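You operate a simulated robot arm through the tools that you are given. There is no shell and no other tool. Be economical: measure what you need, move in short steps, check, and stop when the job is done.

Carry out the task below with a simulated two-armed robot. There is one attempt and no reset: what you move stays moved.

## Task
Take the flat brush and leave it on the top of the stand under the swing spout. Take the green clip and put it on top of the brown disc on the tying bench. Take the brush from the filling stand and leave it on the open end of the sample bench. Open the hose bench door, fetch the card marked "mixed" from the filling stand and set it on the inside of the bench cupboard, then shut the door. Take the brown sack from the middle shelf of the sack rack and put it on the tying bench. Put the fuse that says "6 A" from the ledge of the intake table on the tape roll and the fuse labelled "10 A" on the top of the stand under the swing spout. Any order will do. Set down upright: flat brush, brush, card, brown sack, fuse.

Only the result counts: the job must be done as asked and must still hold three seconds after the hand-in. Knocking over, shifting, dropping, spilling or breaking anything else fails it.

## Robot
Two 7-joint arms with two-finger parallel grippers on one trunk, on a base that drives. Base frame: it is fixed to the floor where the robot stands at the start and does not move with it; the origin is under the middle of the robot, x ahead of it, y to its left, z up; the surface under the hand at the start is at about z = 800. Units: mm, rad, N and s.
The left shoulder is at the start at [73, 182, 1086], the right one opposite. With the tool pointing down near the work surface each hand reaches from about 300 to 760 mm from the robot's upright axis, wherever it stands, measured 20 degrees to its own side. Places, roughly: brown sack (16x13x26 cm) [1000, -1900, 1100]; brush (10x5x5 cm) [600, -1000, 600]; card [500, -1000, 750]; disc [750, 250, 750]; flat brush (8x4x4 cm) [500, 100, 800]; fuse [500, 3750, 500]; green clip (10x7x3 cm) [800, 200, 800]; hose bench door [-1600, -4000, 600]; inside of the bench cupboard [-1300, -4000, 400]; open end of the sample bench (22x26 cm) [-3400, -3560, 840]; tape roll (6x6x2 cm) [700, 3600, 500]; top of the stand under the swing spout [-1200, 4500, 700]; tying bench [600, 300, 800]. Payload 3.91 kg a hand.
Tool frame (each hand has its own): the origin (TCP) lies between the finger pads and is the grasp point; the fingertips stand 30 mm ahead of it; z points along the fingers, y is the line along which they close. Largest opening 110 mm; finger width 20, thickness 10; the body of the gripper, 48 by 112 mm, starts 55 mm behind the TCP.
Orientation is told as [roll, pitch, yaw] about the base's x, y, z axes, in that order, counted from this pose: with the fingers straight down and closing along the base's y, the tool's x points along the base's -x, its y along +y and its z along -z.

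## Interface
- The arms move only by the tool nudge_tool. It takes "left_deltas", "right_deltas" or both (then of equal length, played together; a hand with none holds still); each is a list of rows, each an object (a shift or turn left out is 0, a gripper value left out holds the last) with "offset": the shift along the tool's x, y, z in units of 25 mm (1.0 is 25 mm), a list of three; "dr": the turn, a rotation vector about the tool's x, y, z in units of 8 degrees (1.0 is 8 degrees), a list of three; "claw": the gripper command, from -1 (fully open) to 1 (shut), values between in proportion. In form: [{"offset": [dx, dy, dz], "dr": [rx, ry, rz], "claw": claw}, ...]. A call has 1 to 10 rows; each row shifts and turns the commanded pose from where the row before left it, along the tool's axes as they then stand. A call with a number of a shift or a turn outside -1 to 1 is refused whole. Each row takes 0.2 s and may step no farther than 50 mm and 0.15 rad from the row before; otherwise, or with a gripper value out of range, the whole call is refused. Where a pose cannot be reached the arm comes as near as it can. A force on the tool above 40 N (or 10 N above the force at the start of the call, whichever is more), or a blocked arm, ends the call early, and 0.2 s more pass. Each finger travels about 72 mm/s and halts on what it meets, pressing with about 42 N; the grip force reading is that of the motor and also rises with nothing between the fingers. The clock runs only during rows and for 0.2 s after the last one: add rows that do not move to give the fingers time. It gives the time, the measured TCP pose, the force on the tool (base axes), the opening and the grip force at its end, in the units of the frame above (readings bear some noise), with the torque about the TCP (base axes, N m) and any sound that the robot's microphone picked up.
- Cameras (640 x 400 px; columns grow to the right, rows downward): "scene" is now at [220.6, -2.2, 1279.3]; the picture's right is [0.01, -1.00, 0.00], its down [-0.61, -0.01, -0.79] and it looks along [0.79, 0.01, -0.61] (base axes); focal length 214 px, centre (320, 200). "left" rides on the left gripper at [72, -17, -103] in its tool frame; the picture's right is [0.23, 0.97, 0.00], its down [-0.76, 0.18, -0.62] and it looks along [-0.61, 0.14, 0.78] (tool axes); focal length 222 px, centre (320, 200). "right" rides on the right gripper at [72, 17, -103] in its tool frame; the picture's right is [-0.23, 0.97, 0.00], its down [-0.76, -0.18, -0.62] and it looks along [-0.61, -0.14, 0.78] (tool axes); focal length 222 px, centre (320, 200). There is no depth. A picture from a camera that has moved, and an enlarged one, comes with that camera's place and axes in the base frame and with its lens. The place of the scene camera against the robot may be out by one fixed shift of up to 12 mm in any direction.
- grab_frame(camera): a new picture of that camera. The clock stands still meanwhile.
- lift_body(by): slides the trunk up (or, below 0, down) by that many mm; the arms and the scene camera ride with it, the base frame stays. It gives what a move gives, with no picture.
- drive_base(legs): drives the robot by 1 to 6 legs, each [ahead, left, turn to the left] in mm, mm and rad, along the robot's own axes; the way and the turn of a leg run together, so that a leg with both is an arc; at most 1500 mm and 3.142 rad a leg. The arms and the cameras ride along, it lands a little off, and it stops where it bumps. It gives what a move gives.
- turn_head(pan, tilt): turns the head with the scene camera to pan (to the left, within 1.396 rad either way) and tilt (down, from -0.506 to 1.204), counted from straight ahead of the robot. It gives what a move gives.
- close_up(camera, box): a new picture of the part [left, top, right, bottom] of that camera's present view, enlarged. The clock stands still meanwhile.
- close_job(): hands the job in; it is judged then, once.

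Work in short steps. Places have to be worked out from the pictures, the camera data and where the tool is seen: move nearer, look again, correct. Check each grasp and each placing, and mend what went wrong. You have 483 turns and 238 pictures in all, those below and enlarged ones among them. Open the grippers and draw the arms clear of the work before you hand the job in, unless the task says otherwise; then end with one line.

The tools are called after "Call:" by a JSON object that holds its "op" and its "data". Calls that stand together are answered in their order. nudge_tool: Moves the arms, as the interface text tells. Its arguments: {"type":"object","properties":{"left_deltas":{"type":"array","items":{"type":"object","properties":{"offset":{"type":"array","items":{"type":"number"}},"dr":{"type":"array","items":{"type":"number"}},"claw":{"type":"number"}}}},"right_deltas":{"type":"array","items":{"type":"object","properties":{"offset":{"type":"array","items":{"type":"number"}},"dr":{"type":"array","items":{"type":"number"}},"claw":{"type":"number"}}}}},"required":[]} The other tools are called the same way: lift_body (by) slides the trunk up or down; drive_base (legs) drives the base; turn_head (pan, tilt) turns the head that bears the scene camera; grab_frame (camera) takes a picture; close_up (camera, box) takes an enlarged picture of a part of a camera's view; close_job () hands the job in.

At the start:

```text
time: 0.0
left_tool_pos: [344.2, 123.8, 1145.3]
left_ee_rot: [0.001, -0.001, -0.001]
left_contact_force: [0.1, -0.6, -0.5]
left_torque: [-0.01, 0.0, 0.03]
left_grip_width: 110.0
left_grasp_force: 0.1
right_tool_pos: [400.8, -159.7, 1099.3]
right_ee_rot: [-0.001, 0.001, -0.001]
right_contact_force: [0.4, -0.3, -0.3]
right_torque: [0.01, -0.01, 0.0]
right_grip_width: 109.9
right_grasp_force: 0.2
trunk travel left (down, up): [-350.0, 164.0]
robot x, y, heading: [-2.1, 3.3, 0.002]
head pan, tilt: [0.009, 0.661]
```

scene: 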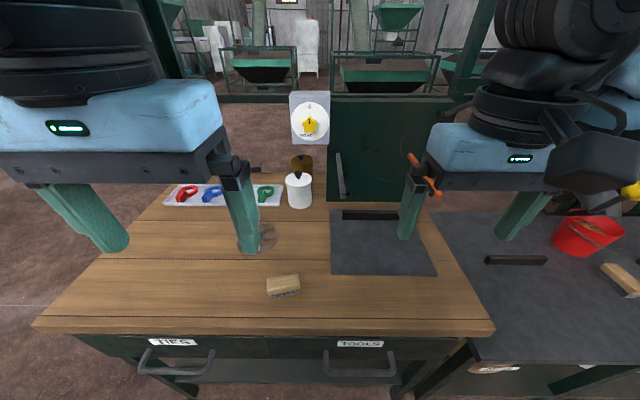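
right: 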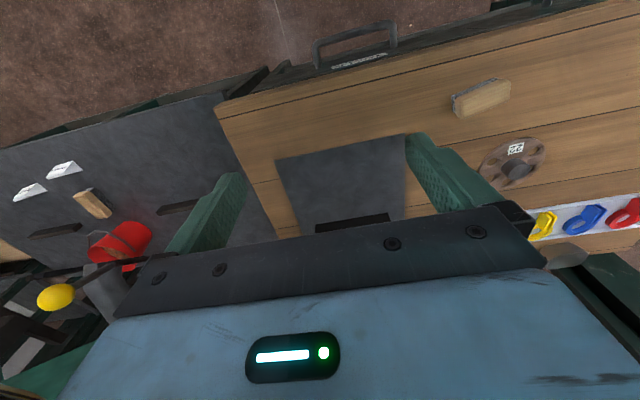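
left: 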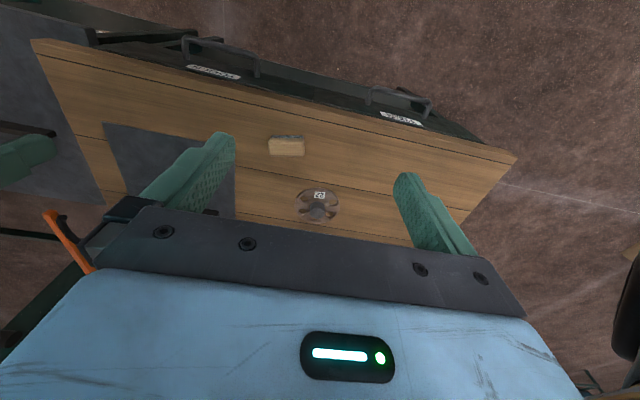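

I'll start with a closer look at the tying bench and its items.

Call:
{"op": "close_up", "data": {"camera": "scene", "box": [140, 140, 340, 310]}}

Call:
{"op": "close_up", "data": {"camera": "right", "box": [420, 60, 640, 250]}}

Call:
{"op": "turn_head", "data": {"pan": -0.9, "tilt": 0.6}}

Call:
{"op": "grab_frame", "data": {"camera": "scene"}}

```text
2.35 times, centred on (240, 225) of scene
camera zoom: at [220.6, -2.2, 1279.3], right [0.01, -1.0, 0.0], down [-0.61, -0.01, -0.79], along [0.79, 0.01, -0.61], focal length 505 px, centre (508, 141)
```

zoom: 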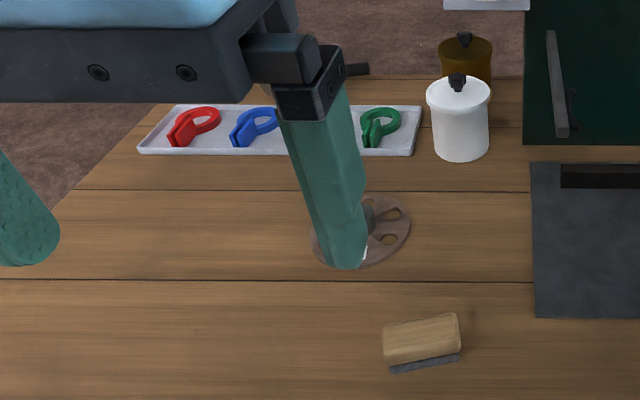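

```text
2.11 times, centred on (530, 155) of right
camera zoom: at [328.3, -142.7, 1202.5], right [0.23, 0.97, 0.0], down [0.76, -0.18, 0.62], along [0.61, -0.14, -0.78], focal length 468 px, centre (-122, 295)
```

zoom: 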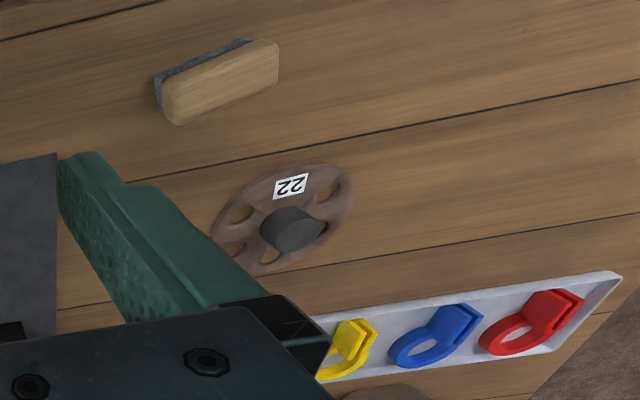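

```text
time: 1.2
left_tool_pos: [346.6, 123.5, 1143.2]
left_ee_rot: [0.0, -0.002, 0.008]
left_contact_force: [55.8, -16.2, -18.4]
left_torque: [2.09, 4.65, 2.48]
left_grip_width: 109.9
left_grasp_force: 0.1
right_tool_pos: [401.7, -159.6, 1099.6]
right_ee_rot: [0.002, -0.001, 0.0]
right_contact_force: [0.2, 0.2, -0.7]
right_torque: [-0.01, 0.01, 0.03]
right_grip_width: 110.0
right_grasp_force: 0.0
trunk travel left (down, up): [-350.0, 164.0]
robot x, y, heading: [3.4, -2.4, 0.001]
head pan, tilt: [-0.901, 0.6]
```

```text
232 pictures are left
camera scene: at [216.4, -33.2, 1282.3], right [-0.35, -0.94, 0.0], down [-0.55, 0.2, -0.81], along [0.76, -0.28, -0.59], focal length 214 px, centre (320, 200)
```

scene: 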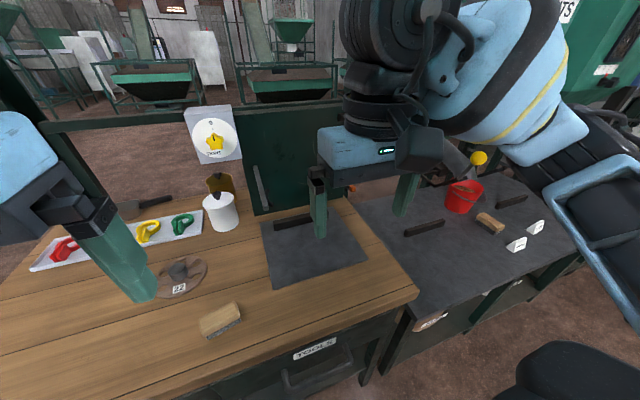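

The left hand reads a force of about 60 N and the camera axis lags the reported pan. I'll hold one row to see whether this settles.

Call:
{"op": "nudge_tool", "data": {"left_deltas": [{"claw": -1}]}}

Call:
{"op": "grab_frame", "data": {"camera": "scene"}}

```text
time: 1.6
left_tool_pos: [347.3, 123.5, 1142.2]
left_ee_rot: [0.004, -0.003, 0.012]
left_contact_force: [58.3, -14.8, -19.7]
left_torque: [1.91, 4.73, 2.35]
left_grip_width: 110.1
left_grasp_force: 0.0
right_tool_pos: [400.8, -159.8, 1098.9]
right_ee_rot: [0.0, 0.0, 0.0]
right_contact_force: [0.1, -0.3, -0.2]
right_torque: [0.0, 0.02, -0.02]
right_grip_width: 110.2
right_grasp_force: 0.0
trunk travel left (down, up): [-350.0, 164.0]
robot x, y, heading: [-0.4, 1.1, -0.002]
head pan, tilt: [-0.901, 0.6]
```

```text
231 pictures are left
camera scene: at [216.3, -33.4, 1282.4], right [-0.35, -0.94, 0.0], down [-0.55, 0.2, -0.81], along [0.76, -0.28, -0.59], focal length 214 px, centre (320, 200)
```

scene: 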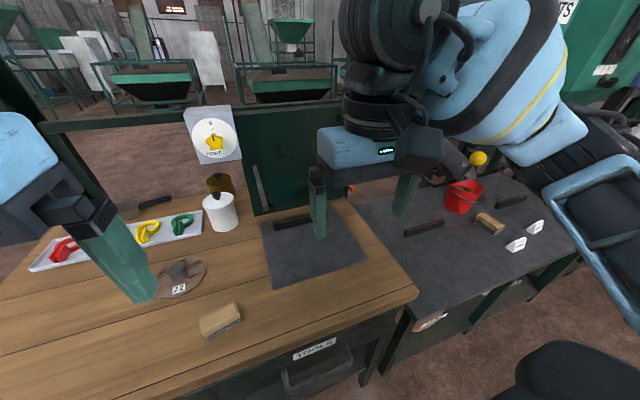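

The head is pushing against the left arm, so I'll turn it back to the middle.

Call:
{"op": "turn_head", "data": {"pan": -0.1, "tilt": 0.66}}

```text
time: 2.7
left_tool_pos: [343.4, 122.8, 1144.7]
left_ee_rot: [0.0, -0.002, -0.002]
left_contact_force: [-0.1, 0.2, -0.5]
left_torque: [0.0, -0.01, 0.03]
left_grip_width: 110.1
left_grasp_force: 0.0
right_tool_pos: [400.8, -159.6, 1099.1]
right_ee_rot: [0.001, 0.001, 0.0]
right_contact_force: [0.0, 0.1, 0.3]
right_torque: [0.0, 0.01, -0.01]
right_grip_width: 110.1
right_grasp_force: 0.1
trunk travel left (down, up): [-350.0, 164.0]
robot x, y, heading: [-1.9, 1.1, 0.003]
head pan, tilt: [-0.099, 0.66]
```

The head is clear now. I'll move the left hand forward over the bench for a closer look at the disc and the green clip.

Call:
{"op": "nudge_tool", "data": {"left_deltas": [{"offset": [-1, 0.3, 0.4]}, {"offset": [-1, 0.3, 0.4]}, {"offset": [-1, 0.3, 0.4]}, {"offset": [-1, 0.3, 0.4]}, {"offset": [-1, 0.3, 0.4]}, {"offset": [-1, 0.3, 0.4]}, {"offset": [-1, 0.3, 0.4]}, {"offset": [-1, 0.3, 0.4]}, {"offset": [-1, 0.3, 0.4]}, {"offset": [-1, 0.3, 0.4]}]}}

Call:
{"op": "grab_frame", "data": {"camera": "left"}}

Call:
{"op": "turn_head", "data": {"pan": 0, "tilt": 1.2}}

Call:
{"op": "grab_frame", "data": {"camera": "scene"}}

```text
time: 4.9
left_tool_pos: [593.3, 198.9, 1045.0]
left_ee_rot: [0.001, 0.001, 0.0]
left_contact_force: [0.5, 1.3, 0.0]
left_torque: [0.0, 0.0, 0.01]
left_grip_width: 109.9
left_grasp_force: 0.1
right_tool_pos: [401.0, -160.4, 1099.7]
right_ee_rot: [0.001, 0.001, -0.001]
right_contact_force: [-1.0, 0.3, 0.2]
right_torque: [-0.02, -0.01, -0.02]
right_grip_width: 110.2
right_grasp_force: 0.1
trunk travel left (down, up): [-350.0, 164.0]
robot x, y, heading: [0.6, -0.4, 0.006]
head pan, tilt: [-0.099, 0.66]
```

```text
230 pictures are left
camera left: at [520.8, 179.4, 1148.0], right [-0.23, 0.97, 0.0], down [0.76, 0.18, 0.62], along [0.61, 0.14, -0.78], focal length 222 px, centre (320, 200)
```

left: 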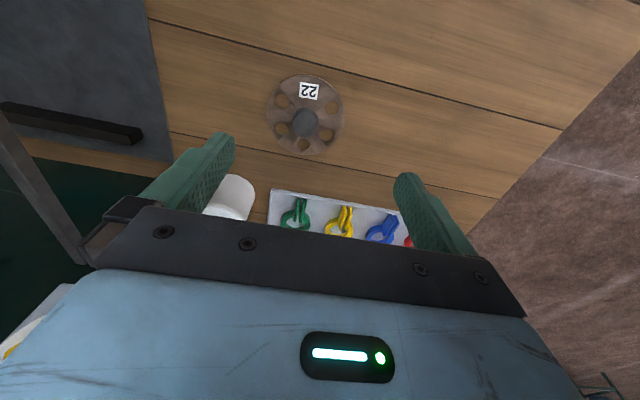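

```text
time: 5.9
left_tool_pos: [593.8, 196.9, 1045.2]
left_ee_rot: [-0.001, 0.001, -0.001]
left_contact_force: [0.3, -0.2, -0.1]
left_torque: [-0.02, 0.0, -0.01]
left_grip_width: 110.1
left_grasp_force: 0.1
right_tool_pos: [400.7, -160.2, 1100.1]
right_ee_rot: [-0.001, -0.002, 0.0]
right_contact_force: [0.1, 0.2, 0.8]
right_torque: [-0.03, -0.02, -0.01]
right_grip_width: 110.1
right_grasp_force: 0.1
trunk travel left (down, up): [-350.0, 164.0]
robot x, y, heading: [-0.3, -0.1, 0.001]
head pan, tilt: [0.0, 1.201]
```

```text
229 pictures are left
camera scene: at [190.1, -2.9, 1240.0], right [0.0, -1.0, 0.0], down [-0.93, 0.0, -0.36], along [0.36, 0.0, -0.93], focal length 214 px, centre (320, 200)
```

scene: 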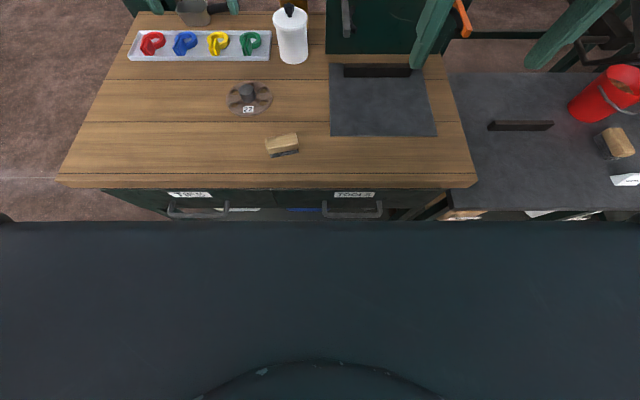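

The disc is at about (635,182) and the green clip near (840,200). I'll move the left hand further forward for a closer view.

Call:
{"op": "nudge_tool", "data": {"left_deltas": [{"offset": [-1, 0, 0.3]}, {"offset": [-1, 0, 0.3]}, {"offset": [-1, 0, 0.3]}, {"offset": [-1, 0, 0.3]}, {"offset": [-1, 0, 0.3]}, {"offset": [-1, 0, 0.3]}]}}

Call:
{"op": "grab_frame", "data": {"camera": "left"}}

Call:
{"op": "close_up", "data": {"camera": "scene", "box": [200, 0, 320, 160]}}

```text
time: 7.3
left_tool_pos: [703.3, 197.2, 1011.5]
left_ee_rot: [0.0, -0.003, -0.001]
left_contact_force: [0.6, -0.3, -0.4]
left_torque: [0.01, 0.03, -0.01]
left_grip_width: 110.0
left_grasp_force: 0.1
left hand out of reach, approached as far as the arm can: row 5, 6
right_tool_pos: [401.0, -159.6, 1099.9]
right_ee_rot: [0.0, 0.0, -0.001]
right_contact_force: [0.2, -0.5, 0.1]
right_torque: [0.0, -0.02, -0.03]
right_grip_width: 110.0
right_grasp_force: 0.1
trunk travel left (down, up): [-350.0, 164.0]
robot x, y, heading: [3.3, 3.4, 0.003]
head pan, tilt: [0.0, 1.201]
```

```text
228 pictures are left
camera left: at [629.2, 180.6, 1114.7], right [-0.23, 0.97, 0.0], down [0.76, 0.18, 0.62], along [0.61, 0.14, -0.78], focal length 222 px, centre (320, 200)
```

left: 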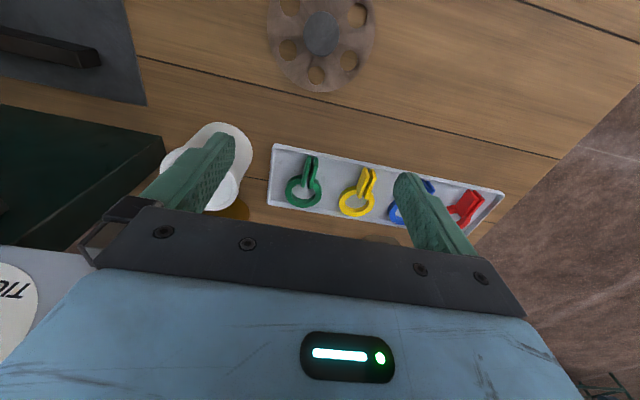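

```text
2.50 times, centred on (260, 80) of scene
camera zoom: at [190.1, -2.9, 1240.0], right [0.0, -1.0, 0.0], down [-0.93, 0.0, -0.36], along [0.36, 0.0, -0.93], focal length 536 px, centre (470, 500)
```

zoom: 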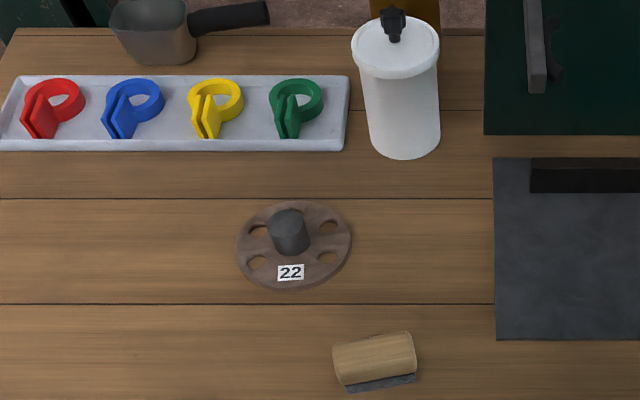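

Tool-down reach ends at x of about 703, so I'll tilt the hand 40° forward and advance toward the clip at about (810,204).

Call:
{"op": "nudge_tool", "data": {"left_deltas": [{"dr": [0, -1, 0], "claw": -0.2}, {"dr": [0, -1, 0]}, {"dr": [0, -1, 0]}, {"dr": [0, -1, 0]}, {"dr": [0, -1, 0], "offset": [0, 0.28, 0]}, {"offset": [-0.75, 0, 0.65]}, {"offset": [-0.75, 0, 0.65]}]}}

Call:
{"op": "grab_frame", "data": {"camera": "left"}}

Call:
{"op": "close_up", "data": {"camera": "scene", "box": [200, 0, 320, 160]}}

```text
time: 8.9
left_tool_pos: [752.4, 205.4, 1010.8]
left_ee_rot: [0.001, -0.698, 0.0]
left_contact_force: [-0.2, -0.9, 0.5]
left_torque: [0.03, 0.0, -0.04]
left_grip_width: 66.0
left_grasp_force: 0.0
right_tool_pos: [402.5, -160.3, 1100.1]
right_ee_rot: [-0.001, -0.002, 0.0]
right_contact_force: [0.0, 0.0, 0.2]
right_torque: [0.01, 0.0, 0.02]
right_grip_width: 110.2
right_grasp_force: 0.0
trunk travel left (down, up): [-350.0, 164.0]
robot x, y, heading: [2.6, 3.8, 0.001]
head pan, tilt: [0.0, 1.201]
```

```text
226 pictures are left
camera left: at [628.5, 188.1, 1042.8], right [-0.17, 0.97, -0.15], down [0.18, 0.18, 0.97], along [0.97, 0.14, -0.21], focal length 222 px, centre (320, 200)
```

left: 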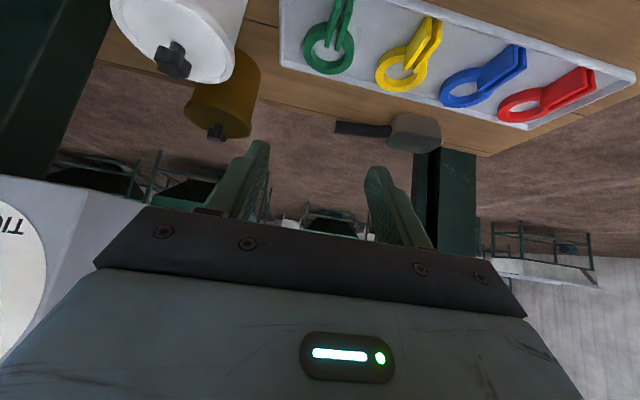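

```text
2.50 times, centred on (260, 80) of scene
camera zoom: at [190.2, -2.9, 1240.0], right [0.0, -1.0, 0.0], down [-0.93, 0.0, -0.36], along [0.36, 0.0, -0.93], focal length 536 px, centre (470, 500)
```

zoom: 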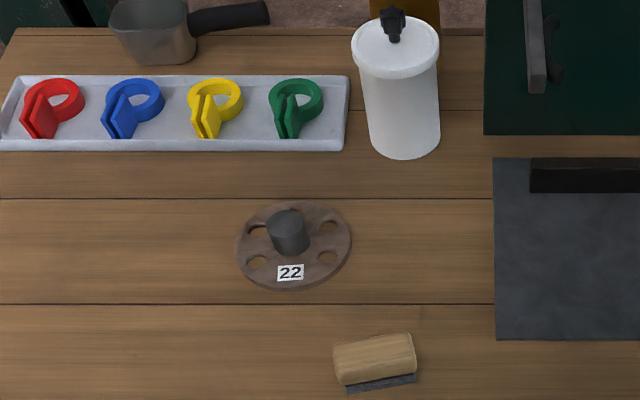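

The green clip's jaws are at about (803,208) and its ring at about (848,201). I'll lower the tilted hand to just above it.

Call:
{"op": "nudge_tool", "data": {"left_deltas": [{"offset": [0.316, 0, 0.875]}, {"offset": [0.316, 0, 0.875]}, {"offset": [0.316, 0, 0.875]}, {"offset": [0.316, 0, 0.875]}, {"offset": [0.316, 0, 0.875]}, {"offset": [0.316, 0.1, 0.875]}]}}

Call:
{"op": "close_up", "data": {"camera": "scene", "box": [200, 0, 320, 80]}}

Call:
{"op": "grab_frame", "data": {"camera": "left"}}

```text
time: 10.3
left_tool_pos: [797.9, 209.4, 877.2]
left_ee_rot: [0.0, -0.697, 0.0]
left_contact_force: [0.7, -0.1, 0.8]
left_torque: [0.02, -0.02, 0.01]
left_grip_width: 65.9
left_grasp_force: 0.1
right_tool_pos: [402.0, -159.1, 1099.3]
right_ee_rot: [-0.001, 0.002, 0.001]
right_contact_force: [0.9, 0.3, -0.4]
right_torque: [-0.01, 0.0, 0.03]
right_grip_width: 110.2
right_grasp_force: 0.1
trunk travel left (down, up): [-350.0, 164.0]
robot x, y, heading: [-2.2, 3.5, 0.003]
head pan, tilt: [0.0, 1.201]
```

```text
5.00 times, centred on (260, 40) of scene
camera zoom: at [190.4, -2.8, 1239.9], right [0.0, -1.0, 0.0], down [-0.93, 0.0, -0.36], along [0.36, 0.0, -0.93], focal length 1072 px, centre (620, 1000)
```

zoom: 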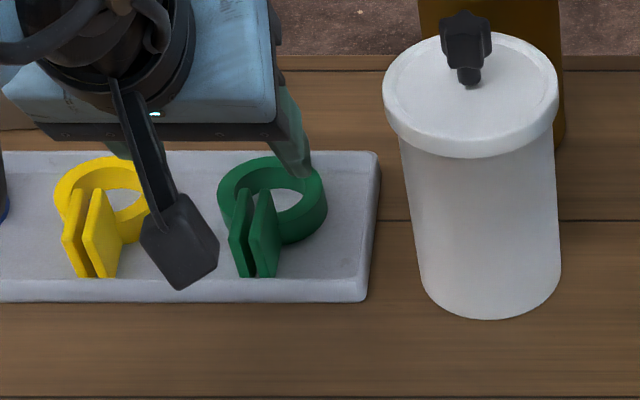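

```text
223 pictures are left
camera left: at [674.9, 192.2, 910.7], right [-0.17, 0.97, -0.15], down [0.18, 0.18, 0.97], along [0.97, 0.14, -0.21], focal length 222 px, centre (320, 200)
```

left: 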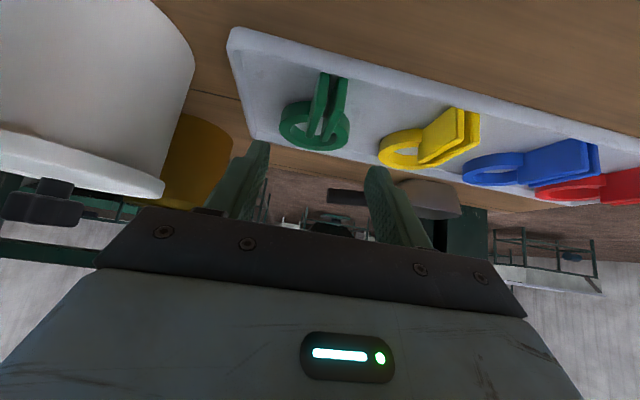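

The fingers straddle the clip. I'll go down to z of about 838 and close.

Call:
{"op": "nudge_tool", "data": {"left_deltas": [{"offset": [0.51, -0.09, 0.58]}, {"offset": [0.51, -0.09, 0.58]}]}}

Call:
{"op": "grab_frame", "data": {"camera": "left"}}

```text
time: 10.9
left_tool_pos: [798.2, 204.8, 840.5]
left_ee_rot: [0.0, -0.698, 0.001]
left_contact_force: [-0.8, -0.3, -0.9]
left_torque: [0.0, 0.0, 0.01]
left_grip_width: 66.3
left_grasp_force: 0.1
right_tool_pos: [400.6, -159.9, 1100.5]
right_ee_rot: [0.002, 0.001, 0.0]
right_contact_force: [-0.4, 0.5, 0.3]
right_torque: [0.02, -0.01, 0.0]
right_grip_width: 110.1
right_grasp_force: 0.0
trunk travel left (down, up): [-350.0, 164.0]
robot x, y, heading: [2.2, 2.2, 0.001]
head pan, tilt: [0.0, 1.201]
```

```text
222 pictures are left
camera left: at [674.2, 186.2, 872.4], right [-0.17, 0.97, -0.15], down [0.18, 0.18, 0.97], along [0.97, 0.14, -0.21], focal length 222 px, centre (320, 200)
```

left: 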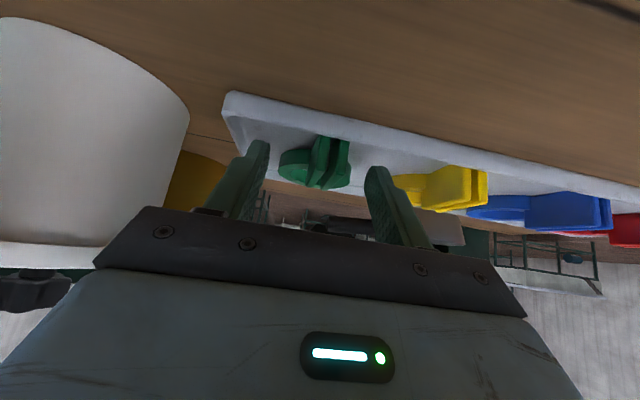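

The fingertips overlap the jaws in height, so I'll close.

Call:
{"op": "nudge_tool", "data": {"left_deltas": [{"offset": [0.1, 0, 0.12], "claw": 1}, {}, {}, {}]}}

Call:
{"op": "grab_frame", "data": {"camera": "left"}}

```text
time: 11.9
left_tool_pos: [797.8, 203.0, 836.9]
left_ee_rot: [0.001, -0.698, -0.001]
left_contact_force: [-0.8, -0.1, 0.7]
left_torque: [-0.01, 0.02, -0.02]
left_grip_width: 16.8
left_grasp_force: 42.1
right_tool_pos: [401.4, -159.6, 1099.7]
right_ee_rot: [0.001, 0.0, 0.001]
right_contact_force: [-0.2, -0.5, -0.3]
right_torque: [0.0, -0.05, 0.0]
right_grip_width: 109.7
right_grasp_force: 0.0
trunk travel left (down, up): [-350.0, 164.0]
robot x, y, heading: [-1.9, -4.9, 0.001]
head pan, tilt: [0.0, 1.201]
```

```text
221 pictures are left
camera left: at [673.7, 185.6, 868.3], right [-0.17, 0.97, -0.15], down [0.18, 0.18, 0.97], along [0.97, 0.14, -0.21], focal length 222 px, centre (320, 200)
```

left: 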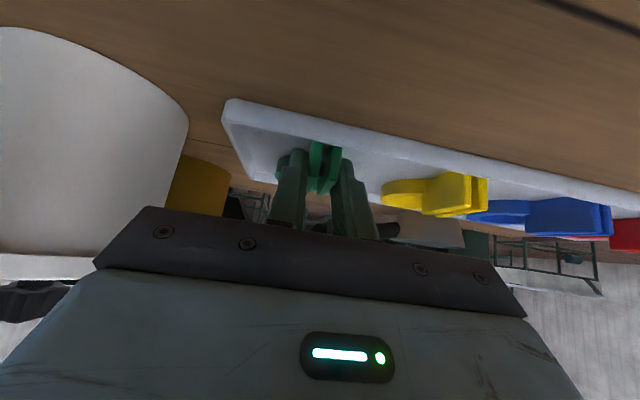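

The clip is gripped at a width of 16.8 mm. I'll lift it 100 mm and check.

Call:
{"op": "nudge_tool", "data": {"left_deltas": [{"offset": [-0.64, 0, -0.766]}, {"offset": [-0.64, 0, -0.766]}, {"offset": [-0.64, 0, -0.766]}, {"offset": [-0.64, 0, -0.766]}]}}

Call:
{"op": "close_up", "data": {"camera": "scene", "box": [200, 0, 320, 160]}}

Call:
{"op": "grab_frame", "data": {"camera": "left"}}

```text
time: 12.9
left_tool_pos: [796.2, 204.7, 936.7]
left_ee_rot: [0.0, -0.698, 0.0]
left_contact_force: [-0.9, 0.3, -0.7]
left_torque: [0.0, -0.01, 0.01]
left_grip_width: 16.7
left_grasp_force: 41.7
right_tool_pos: [401.5, -160.7, 1100.1]
right_ee_rot: [0.001, 0.0, -0.001]
right_contact_force: [0.0, 0.1, -1.0]
right_torque: [0.01, -0.03, 0.05]
right_grip_width: 109.9
right_grasp_force: 0.1
trunk travel left (down, up): [-350.0, 164.0]
robot x, y, heading: [-1.8, 2.3, 0.0]
head pan, tilt: [0.0, 1.201]
```

```text
2.50 times, centred on (260, 80) of scene
camera zoom: at [189.8, -2.9, 1240.0], right [0.0, -1.0, 0.0], down [-0.93, 0.0, -0.36], along [0.36, 0.0, -0.93], focal length 536 px, centre (470, 500)
```

zoom: 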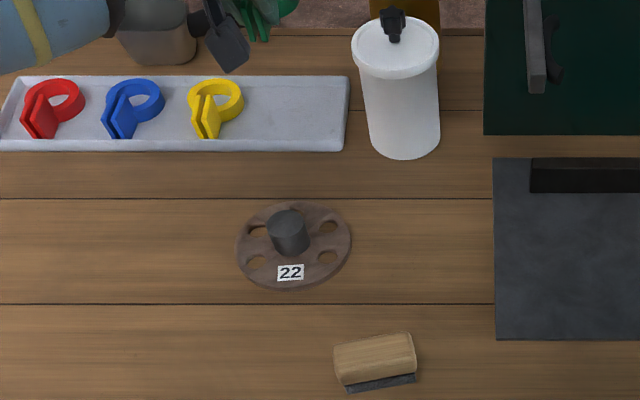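

```text
219 pictures are left
camera left: at [673.4, 187.0, 968.9], right [-0.17, 0.97, -0.15], down [0.18, 0.18, 0.97], along [0.97, 0.14, -0.21], focal length 222 px, centre (320, 200)
```

left: 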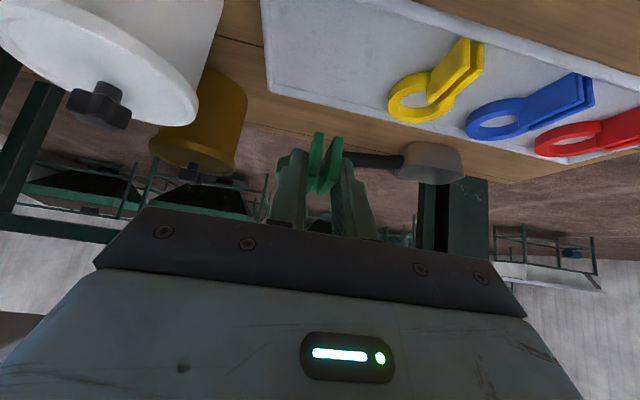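

The clip is held. I'll measure the disc hub and a twin clip's ring to decide how the clip should sit.

Call:
{"op": "close_up", "data": {"camera": "scene", "box": [220, 70, 280, 125]}}

Call:
{"op": "close_up", "data": {"camera": "left", "box": [370, 20, 610, 170]}}

```text
7.27 times, centred on (250, 98) of scene
camera zoom: at [189.8, -2.9, 1240.0], right [0.0, -1.0, 0.0], down [-0.93, 0.0, -0.36], along [0.36, 0.0, -0.93], focal length 1560 px, centre (829, 946)
```

zoom: 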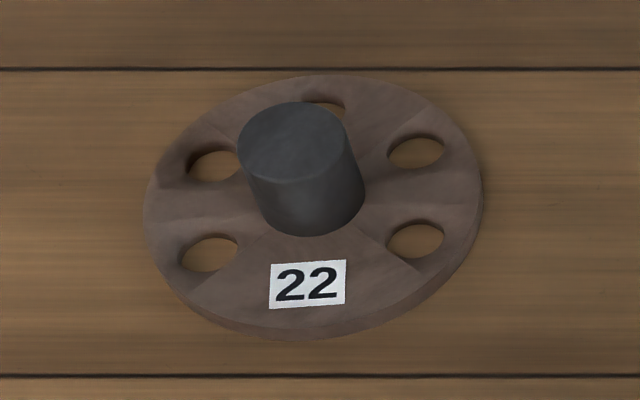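

```text
2.67 times, centred on (490, 95) of left
camera zoom: at [673.4, 187.0, 968.9], right [-0.17, 0.97, -0.15], down [0.18, 0.18, 0.97], along [0.97, 0.14, -0.21], focal length 592 px, centre (-133, 480)
```

zoom: 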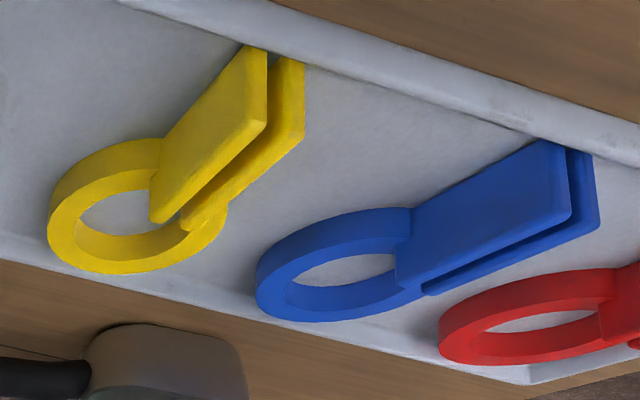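

The ring's inner diameter is about 40 mm against a hub of about 37 mm, so it should fit around the hub at about (636,182). I'll move the ring over the hub.

Call:
{"op": "nudge_tool", "data": {"left_deltas": [{"offset": [0.888, -0.1, -0.536]}, {"offset": [0.888, -0.1, -0.536]}, {"offset": [0.888, -0.1, -0.536]}, {"offset": [0.888, -0.1, -0.536]}, {"offset": [0.888, -0.1, -0.536]}, {"offset": [0.888, -0.1, -0.536]}, {"offset": [0.888, -0.1, -0.536]}, {"offset": [0.888, -0.1, -0.536]}]}}

Call:
{"op": "close_up", "data": {"camera": "scene", "box": [205, 50, 295, 130]}}

Call:
{"op": "close_up", "data": {"camera": "left", "box": [200, 0, 440, 220]}}

```text
time: 14.7
left_tool_pos: [593.5, 183.9, 903.9]
left_ee_rot: [0.0, -0.698, 0.001]
left_contact_force: [-0.2, -0.8, 0.0]
left_torque: [0.02, 0.01, 0.04]
left_grip_width: 16.9
left_grasp_force: 41.3
right_tool_pos: [400.3, -160.1, 1100.5]
right_ee_rot: [0.001, -0.001, 0.0]
right_contact_force: [0.1, -0.1, 0.2]
right_torque: [0.01, 0.01, -0.02]
right_grip_width: 109.8
right_grasp_force: 0.0
trunk travel left (down, up): [-350.0, 164.0]
robot x, y, heading: [-0.4, 1.0, 0.003]
head pan, tilt: [0.0, 1.201]
```

```text
5.00 times, centred on (250, 90) of scene
camera zoom: at [189.7, -2.8, 1240.0], right [0.0, -1.0, 0.0], down [-0.93, 0.0, -0.36], along [0.36, 0.0, -0.93], focal length 1072 px, centre (670, 750)
```

zoom: 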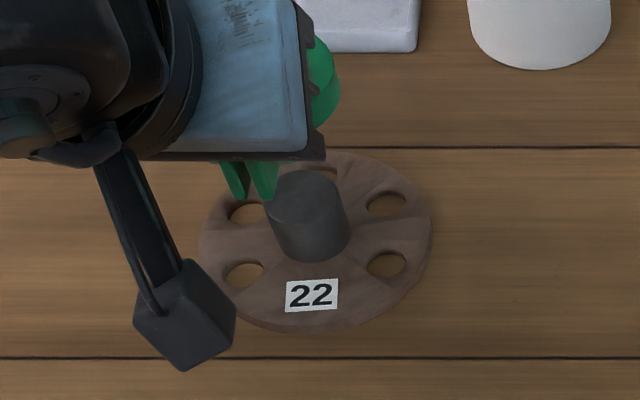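

```text
1.82 times, centred on (320, 110) of left
camera zoom: at [470.8, 167.3, 937.3], right [-0.17, 0.97, -0.15], down [0.18, 0.18, 0.97], along [0.97, 0.14, -0.21], focal length 404 px, centre (320, 364)
```

zoom: 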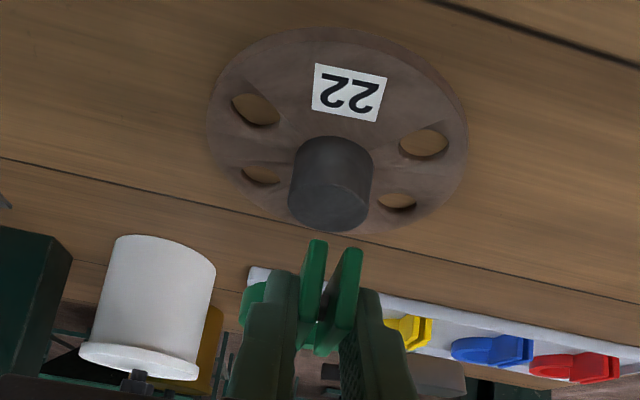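

The arm hides the ring from the scene camera. I'll look with the right wrist camera, which sees the disc from the side.

Call:
{"op": "close_up", "data": {"camera": "right", "box": [420, 80, 620, 220]}}

```text
2.86 times, centred on (520, 150) of right
camera zoom: at [327.9, -142.6, 1202.6], right [0.23, 0.97, 0.0], down [0.76, -0.18, 0.62], along [0.61, -0.14, -0.78], focal length 635 px, centre (-251, 343)
```

zoom: 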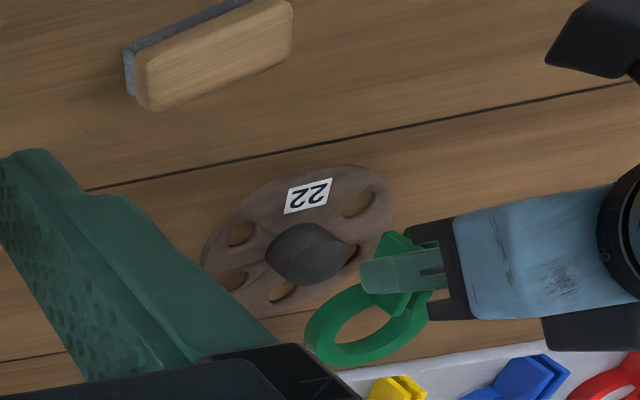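

Seen from the right camera, the ring centre is about (+27,+6) off the hub. I'll correct that and lower to just above the hub top.

Call:
{"op": "nudge_tool", "data": {"left_deltas": [{"offset": [0.72, -0.12, 0.02]}, {"offset": [0.72, -0.12, 0.02]}]}}

Call:
{"op": "close_up", "data": {"camera": "right", "box": [460, 110, 600, 210]}}

```text
time: 15.3
left_tool_pos: [567.6, 179.2, 882.6]
left_ee_rot: [-0.003, -0.701, 0.001]
left_contact_force: [-0.1, -0.7, 0.3]
left_torque: [0.02, -0.02, -0.02]
left_grip_width: 16.6
left_grasp_force: 42.2
right_tool_pos: [401.4, -159.6, 1099.1]
right_ee_rot: [0.001, -0.001, -0.001]
right_contact_force: [0.9, 0.9, -0.9]
right_torque: [-0.03, 0.0, 0.01]
right_grip_width: 109.8
right_grasp_force: 0.1
trunk travel left (down, up): [-350.0, 164.0]
robot x, y, heading: [-2.2, 0.6, -0.002]
head pan, tilt: [0.0, 1.201]
```

```text
4.00 times, centred on (530, 160) of right
camera zoom: at [328.3, -142.7, 1202.5], right [0.23, 0.97, 0.0], down [0.76, -0.18, 0.62], along [0.61, -0.14, -0.78], focal length 888 px, centre (-520, 360)
```

zoom: 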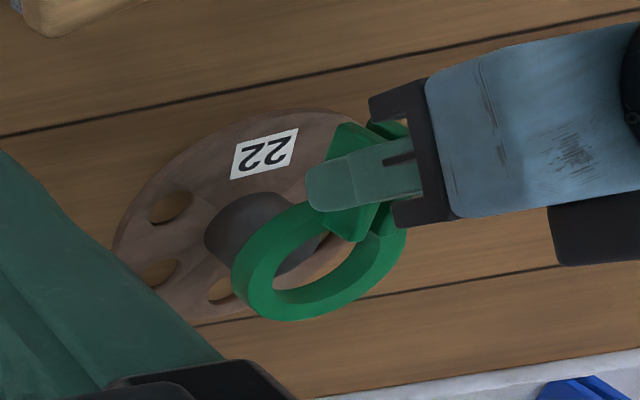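

The ring now looks about (-7,-5) off the hub axis. I'll shift it, lower a little and look again.

Call:
{"op": "nudge_tool", "data": {"left_deltas": [{"offset": [0.02, 0.2, 0.456]}]}}

Call:
{"op": "close_up", "data": {"camera": "right", "box": [460, 110, 600, 210]}}

```text
time: 15.7
left_tool_pos: [573.3, 184.8, 872.9]
left_ee_rot: [0.001, -0.699, 0.0]
left_contact_force: [0.2, 0.7, -0.6]
left_torque: [-0.01, 0.01, 0.0]
left_grip_width: 16.5
left_grasp_force: 42.2
right_tool_pos: [401.3, -160.1, 1100.3]
right_ee_rot: [0.001, 0.0, 0.0]
right_contact_force: [0.1, 1.0, 0.9]
right_torque: [-0.01, -0.03, -0.03]
right_grip_width: 110.1
right_grasp_force: 0.1
trunk travel left (down, up): [-350.0, 164.0]
robot x, y, heading: [-1.6, 4.0, -0.002]
head pan, tilt: [0.0, 1.201]
```

```text
4.00 times, centred on (530, 160) of right
camera zoom: at [328.4, -142.5, 1202.5], right [0.23, 0.97, 0.0], down [0.76, -0.18, 0.62], along [0.61, -0.14, -0.78], focal length 888 px, centre (-520, 360)
```

zoom: 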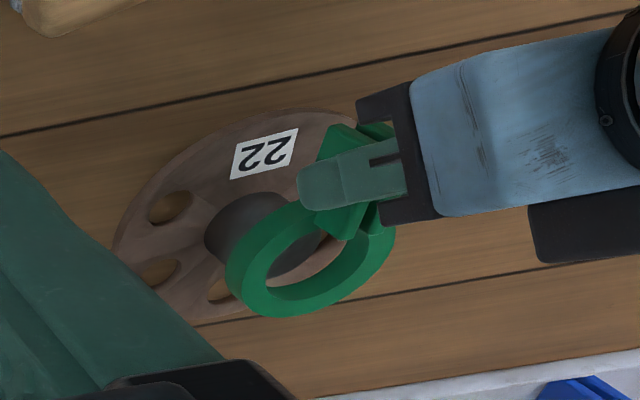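

The ring hole now lines up with the hub at about (630,178). I'll lower it gently and watch the force.

Call:
{"op": "nudge_tool", "data": {"left_deltas": [{"offset": [0.206, 0, 0.245]}, {"offset": [0.13, 0, 0.15]}]}}

Call:
{"op": "close_up", "data": {"camera": "right", "box": [460, 110, 600, 210]}}

```text
time: 16.3
left_tool_pos: [573.5, 184.8, 862.4]
left_ee_rot: [0.0, -0.707, 0.002]
left_contact_force: [-0.4, 2.0, 9.4]
left_torque: [0.1, -0.64, 0.13]
left_grip_width: 17.0
left_grasp_force: 42.2
right_tool_pos: [401.0, -160.5, 1100.4]
right_ee_rot: [0.001, 0.001, 0.0]
right_contact_force: [0.4, 0.5, -0.3]
right_torque: [-0.02, -0.03, 0.0]
right_grip_width: 109.9
right_grasp_force: 0.1
trunk travel left (down, up): [-350.0, 164.0]
robot x, y, heading: [1.6, 0.9, -0.003]
head pan, tilt: [0.0, 1.201]
```

```text
4.00 times, centred on (530, 160) of right
camera zoom: at [327.4, -142.8, 1202.9], right [0.23, 0.97, 0.0], down [0.76, -0.18, 0.62], along [0.61, -0.14, -0.78], focal length 888 px, centre (-520, 360)
```

zoom: 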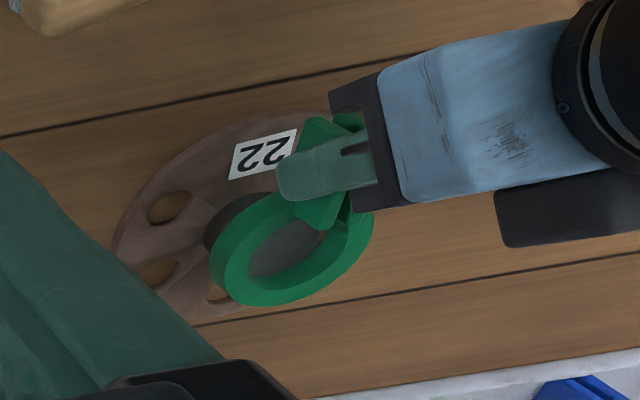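

The ring touches the hub with about 9 N, and the torque puts the contact on its far-left side. I'll zoom in to see the gap.

Call:
{"op": "close_up", "data": {"camera": "right", "box": [500, 140, 560, 190]}}

```text
8.00 times, centred on (530, 165) of right
camera zoom: at [327.4, -142.8, 1202.9], right [0.23, 0.97, 0.0], down [0.76, -0.18, 0.62], along [0.61, -0.14, -0.78], focal length 1777 px, centre (-1360, 480)
```

zoom: 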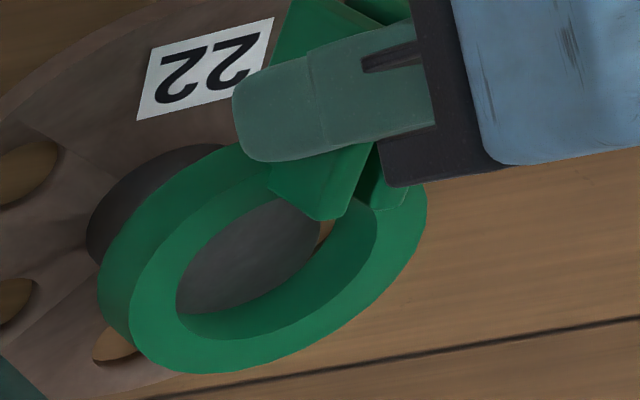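

Torque and geometry both say the ring must go about (+5,+3). I'll lift slightly, shift and lower.

Call:
{"op": "nudge_tool", "data": {"left_deltas": [{"offset": [-0.077, 0, -0.092]}, {"offset": [-0.153, 0.12, 0.129]}, {"offset": [0.18, 0, 0.214]}]}}

Call:
{"op": "close_up", "data": {"camera": "right", "box": [500, 140, 560, 190]}}

```text
time: 17.1
left_tool_pos: [579.2, 186.4, 851.6]
left_ee_rot: [0.0, -0.695, 0.001]
left_contact_force: [-0.4, -0.5, -0.7]
left_torque: [-0.01, 0.0, -0.01]
left_grip_width: 16.9
left_grasp_force: 41.7
right_tool_pos: [401.3, -160.6, 1099.4]
right_ee_rot: [0.001, -0.001, 0.0]
right_contact_force: [-0.5, -0.4, 0.3]
right_torque: [0.02, 0.0, -0.01]
right_grip_width: 110.0
right_grasp_force: 0.2
trunk travel left (down, up): [-350.0, 164.0]
robot x, y, heading: [-3.7, -1.8, 0.001]
head pan, tilt: [0.0, 1.201]
```

```text
8.00 times, centred on (530, 165) of right
camera zoom: at [328.7, -142.5, 1202.3], right [0.23, 0.97, 0.0], down [0.76, -0.18, 0.62], along [0.61, -0.14, -0.78], focal length 1777 px, centre (-1360, 480)
```

zoom: 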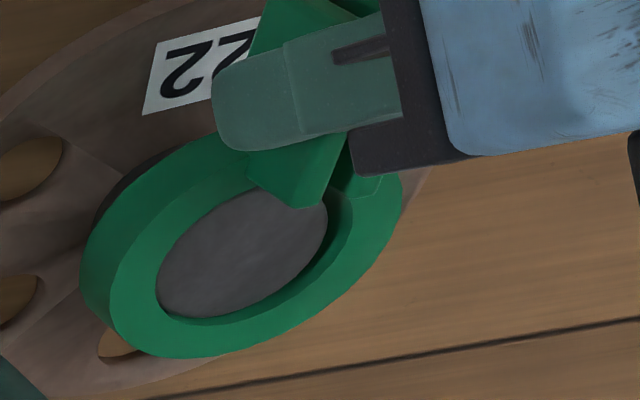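

The ring has slipped onto the hub with no force. I'll lower the last few millimetres.

Call:
{"op": "nudge_tool", "data": {"left_deltas": [{"offset": [0.154, 0, 0.184]}, {}]}}

```text
time: 17.7
left_tool_pos: [578.0, 187.6, 847.5]
left_ee_rot: [0.0, -0.697, 0.0]
left_contact_force: [0.0, -0.7, -0.4]
left_torque: [0.01, 0.05, -0.09]
left_grip_width: 16.4
left_grasp_force: 41.6
right_tool_pos: [401.5, -160.1, 1098.8]
right_ee_rot: [0.0, 0.0, -0.001]
right_contact_force: [0.3, 0.2, 0.1]
right_torque: [-0.01, 0.02, 0.01]
right_grip_width: 109.8
right_grasp_force: 0.1
trunk travel left (down, up): [-350.0, 164.0]
robot x, y, heading: [0.4, 1.9, 0.004]
head pan, tilt: [0.0, 1.201]
```

No contact yet. I'll lower another 3 mm, then open and retreat upward.

Call:
{"op": "nudge_tool", "data": {"left_deltas": [{"offset": [0.077, 0, 0.092]}, {}, {"claw": 0.2}, {}, {"offset": [-0.3, 0, -0.7]}, {"offset": [-0.4, 0, -0.9]}, {"offset": [-0.4, 0, -0.9]}, {"offset": [-0.4, 0, -0.9]}]}}

Call:
{"op": "close_up", "data": {"camera": "right", "box": [460, 110, 600, 210]}}

Call:
{"op": "close_up", "data": {"camera": "scene", "box": [200, 0, 320, 160]}}

```text
time: 19.5
left_tool_pos: [552.9, 186.6, 936.3]
left_ee_rot: [0.003, -0.698, -0.001]
left_contact_force: [-0.4, -0.1, -0.7]
left_torque: [-0.01, 0.02, 0.0]
left_grip_width: 44.0
left_grasp_force: 0.1
right_tool_pos: [401.5, -160.0, 1100.0]
right_ee_rot: [0.0, 0.001, -0.001]
right_contact_force: [-0.4, 0.0, 0.2]
right_torque: [-0.03, 0.02, -0.03]
right_grip_width: 109.9
right_grasp_force: 0.1
trunk travel left (down, up): [-350.0, 164.0]
robot x, y, heading: [1.1, 1.4, -0.004]
head pan, tilt: [0.0, 1.201]
```

```text
4.00 times, centred on (530, 160) of right
camera zoom: at [328.0, -142.8, 1202.6], right [0.23, 0.97, 0.0], down [0.76, -0.18, 0.62], along [0.61, -0.14, -0.78], focal length 888 px, centre (-520, 360)
```

zoom: 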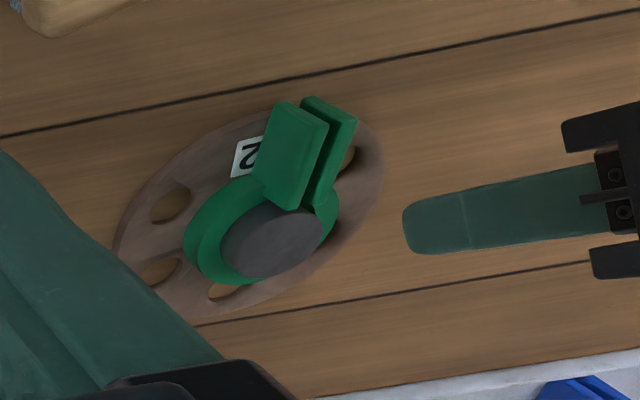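

```text
2.50 times, centred on (260, 80) of scene
camera zoom: at [189.8, -2.9, 1240.0], right [0.0, -1.0, 0.0], down [-0.93, 0.0, -0.36], along [0.36, 0.0, -0.93], focal length 536 px, centre (470, 500)
```

zoom: 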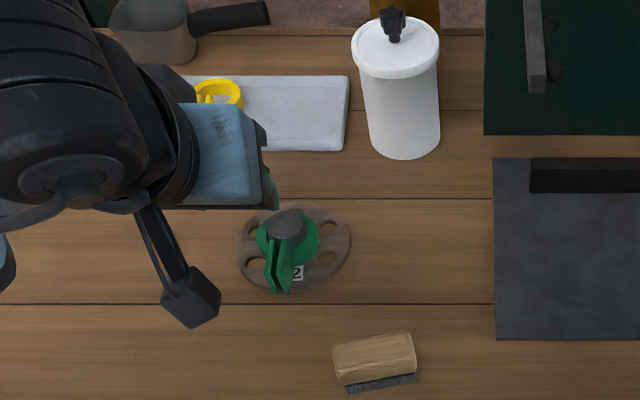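

The clip sits ringed on the disc. Next is the flat brush near (472,79): I'll straighten the left hand and move it above the brush.

Call:
{"op": "nudge_tool", "data": {"left_deltas": [{"dr": [0, 1, 0], "claw": -0.5}, {"dr": [0, 1, 0]}, {"dr": [0, 1, 0]}, {"dr": [0, 1, 0]}, {"dr": [0, 1, 0]}, {"offset": [0.64, -0.864, 0]}, {"offset": [0.64, -0.864, 0]}, {"offset": [0.64, -0.864, 0]}, {"offset": [0.64, -0.864, 0]}, {"offset": [0.64, -0.864, 0]}]}}

Call:
{"op": "nudge_tool", "data": {"left_deltas": [{"dr": [0, 0, 1]}, {"dr": [0, 0, 1]}, {"dr": [0, 0, 1]}, {"dr": [0, 0, 1]}, {"dr": [0, 0, 1]}, {"dr": [0, 0, 1]}, {"dr": [0, 0, 1]}, {"dr": [0, 0, 1]}, {"dr": [0, 0, 1]}, {"dr": [0, 0, 1]}]}}

Call:
{"op": "grab_frame", "data": {"camera": "left"}}

Call:
{"op": "close_up", "data": {"camera": "scene", "box": [200, 80, 340, 190]}}

```text
time: 21.7
left_tool_pos: [473.5, 79.6, 936.3]
left_ee_rot: [0.0, 0.001, -0.001]
left_contact_force: [-0.1, -0.9, 0.4]
left_torque: [-0.01, 0.03, 0.01]
left_grip_width: 82.4
left_grasp_force: 0.0
right_tool_pos: [400.7, -160.4, 1099.2]
right_ee_rot: [0.0, 0.0, 0.002]
right_contact_force: [-0.1, -0.3, 0.7]
right_torque: [-0.02, 0.01, 0.03]
right_grip_width: 110.0
right_grasp_force: 0.0
trunk travel left (down, up): [-350.0, 164.0]
robot x, y, heading: [4.3, 3.0, 0.001]
head pan, tilt: [0.0, 1.201]
```

```text
time: 23.9
left_tool_pos: [474.5, 78.8, 935.5]
left_ee_rot: [0.0, 0.0, -1.188]
left_contact_force: [-0.6, -0.2, -0.1]
left_torque: [0.0, 0.01, 0.01]
left_grip_width: 82.7
left_grasp_force: 0.2
left hand out of reach, approached as far as the arm can: row 9, 10
right_tool_pos: [401.8, -159.8, 1099.9]
right_ee_rot: [-0.001, 0.0, -0.001]
right_contact_force: [-0.3, -0.3, 0.2]
right_torque: [0.02, 0.01, 0.04]
right_grip_width: 110.0
right_grasp_force: 0.1
trunk travel left (down, up): [-350.0, 164.0]
robot x, y, heading: [4.1, -0.9, 0.002]
head pan, tilt: [0.0, 1.201]
```

```text
206 pictures are left
camera left: at [429.2, 138.9, 1037.3], right [0.82, 0.57, 0.0], down [0.45, -0.64, 0.62], along [0.36, -0.51, -0.78], focal length 222 px, centre (320, 200)
```

left: 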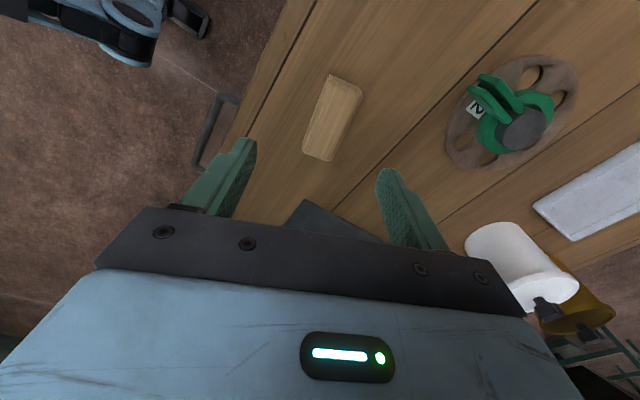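

```text
3.64 times, centred on (270, 135) of scene
camera zoom: at [190.1, -2.9, 1240.0], right [0.0, -1.0, 0.0], down [-0.93, 0.0, -0.36], along [0.36, 0.0, -0.93], focal length 780 px, centre (502, 436)
```

zoom: 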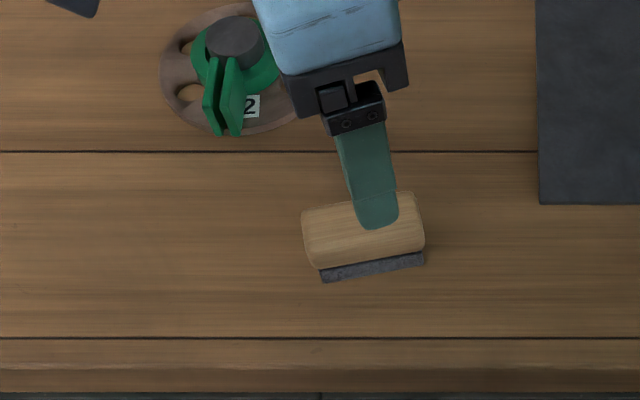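

The brush centre is about (478,87) with its long axis about 18° off y, which suits the current yaw. I'll lower over it.

Call:
{"op": "nudge_tool", "data": {"left_deltas": [{"offset": [0.27, 0.26, 0.5]}, {"offset": [0, 0, 0.85]}, {"offset": [0, 0, 0.85]}, {"offset": [0, 0, 0.85]}]}}

Call:
{"op": "grab_frame", "data": {"camera": "left"}}

```text
time: 24.9
left_tool_pos: [477.4, 89.7, 859.6]
left_ee_rot: [-0.001, 0.0, -1.187]
left_contact_force: [-0.4, 0.2, -1.2]
left_torque: [0.03, 0.0, 0.01]
left_grip_width: 82.6
left_grasp_force: 0.0
right_tool_pos: [401.2, -160.0, 1099.6]
right_ee_rot: [0.001, 0.001, 0.001]
right_contact_force: [0.5, -0.2, -0.5]
right_torque: [-0.01, -0.01, -0.04]
right_grip_width: 109.8
right_grasp_force: 0.0
trunk travel left (down, up): [-350.0, 164.0]
robot x, y, heading: [-0.7, -0.2, -0.002]
head pan, tilt: [0.0, 1.201]
```

```text
204 pictures are left
camera left: at [433.0, 149.9, 961.5], right [0.82, 0.58, 0.0], down [0.45, -0.64, 0.62], along [0.36, -0.51, -0.78], focal length 222 px, centre (320, 200)
```

left: 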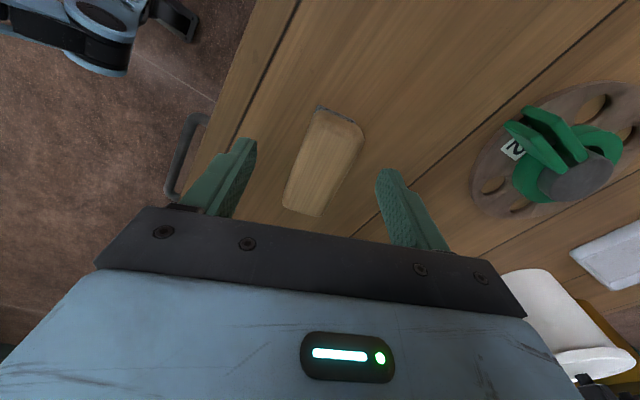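

The brush is centred between the fingers. I'll lower 21 mm and close.

Call:
{"op": "nudge_tool", "data": {"left_deltas": [{"offset": [0, 0, 0.84]}, {"claw": 1}, {}, {}, {}]}}

Call:
{"op": "grab_frame", "data": {"camera": "left"}}

```text
time: 26.1
left_tool_pos: [475.8, 88.2, 836.3]
left_ee_rot: [0.001, 0.0, -1.186]
left_contact_force: [-1.4, -0.7, 0.2]
left_torque: [0.04, -0.02, 0.04]
left_grip_width: 33.3
left_grasp_force: 41.8
right_tool_pos: [401.2, -159.7, 1098.6]
right_ee_rot: [0.0, 0.0, 0.001]
right_contact_force: [-0.1, 0.2, -0.1]
right_torque: [0.0, 0.02, -0.02]
right_grip_width: 110.2
right_grasp_force: 0.0
trunk travel left (down, up): [-350.0, 164.0]
robot x, y, heading: [0.7, 4.6, -0.002]
head pan, tilt: [0.0, 1.201]
```

```text
203 pictures are left
camera left: at [431.9, 148.6, 940.5], right [0.82, 0.58, 0.0], down [0.45, -0.64, 0.62], along [0.36, -0.51, -0.78], focal length 222 px, centre (320, 200)
```

left: 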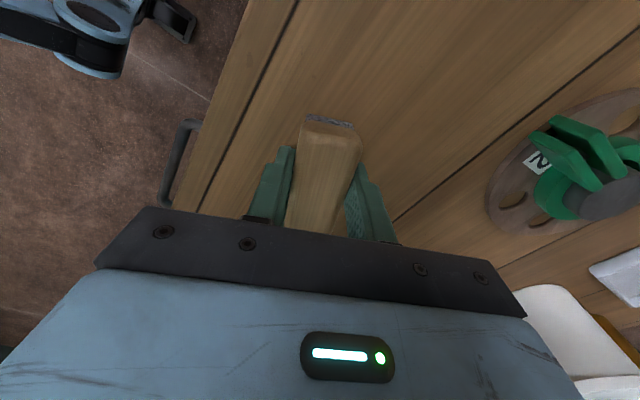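

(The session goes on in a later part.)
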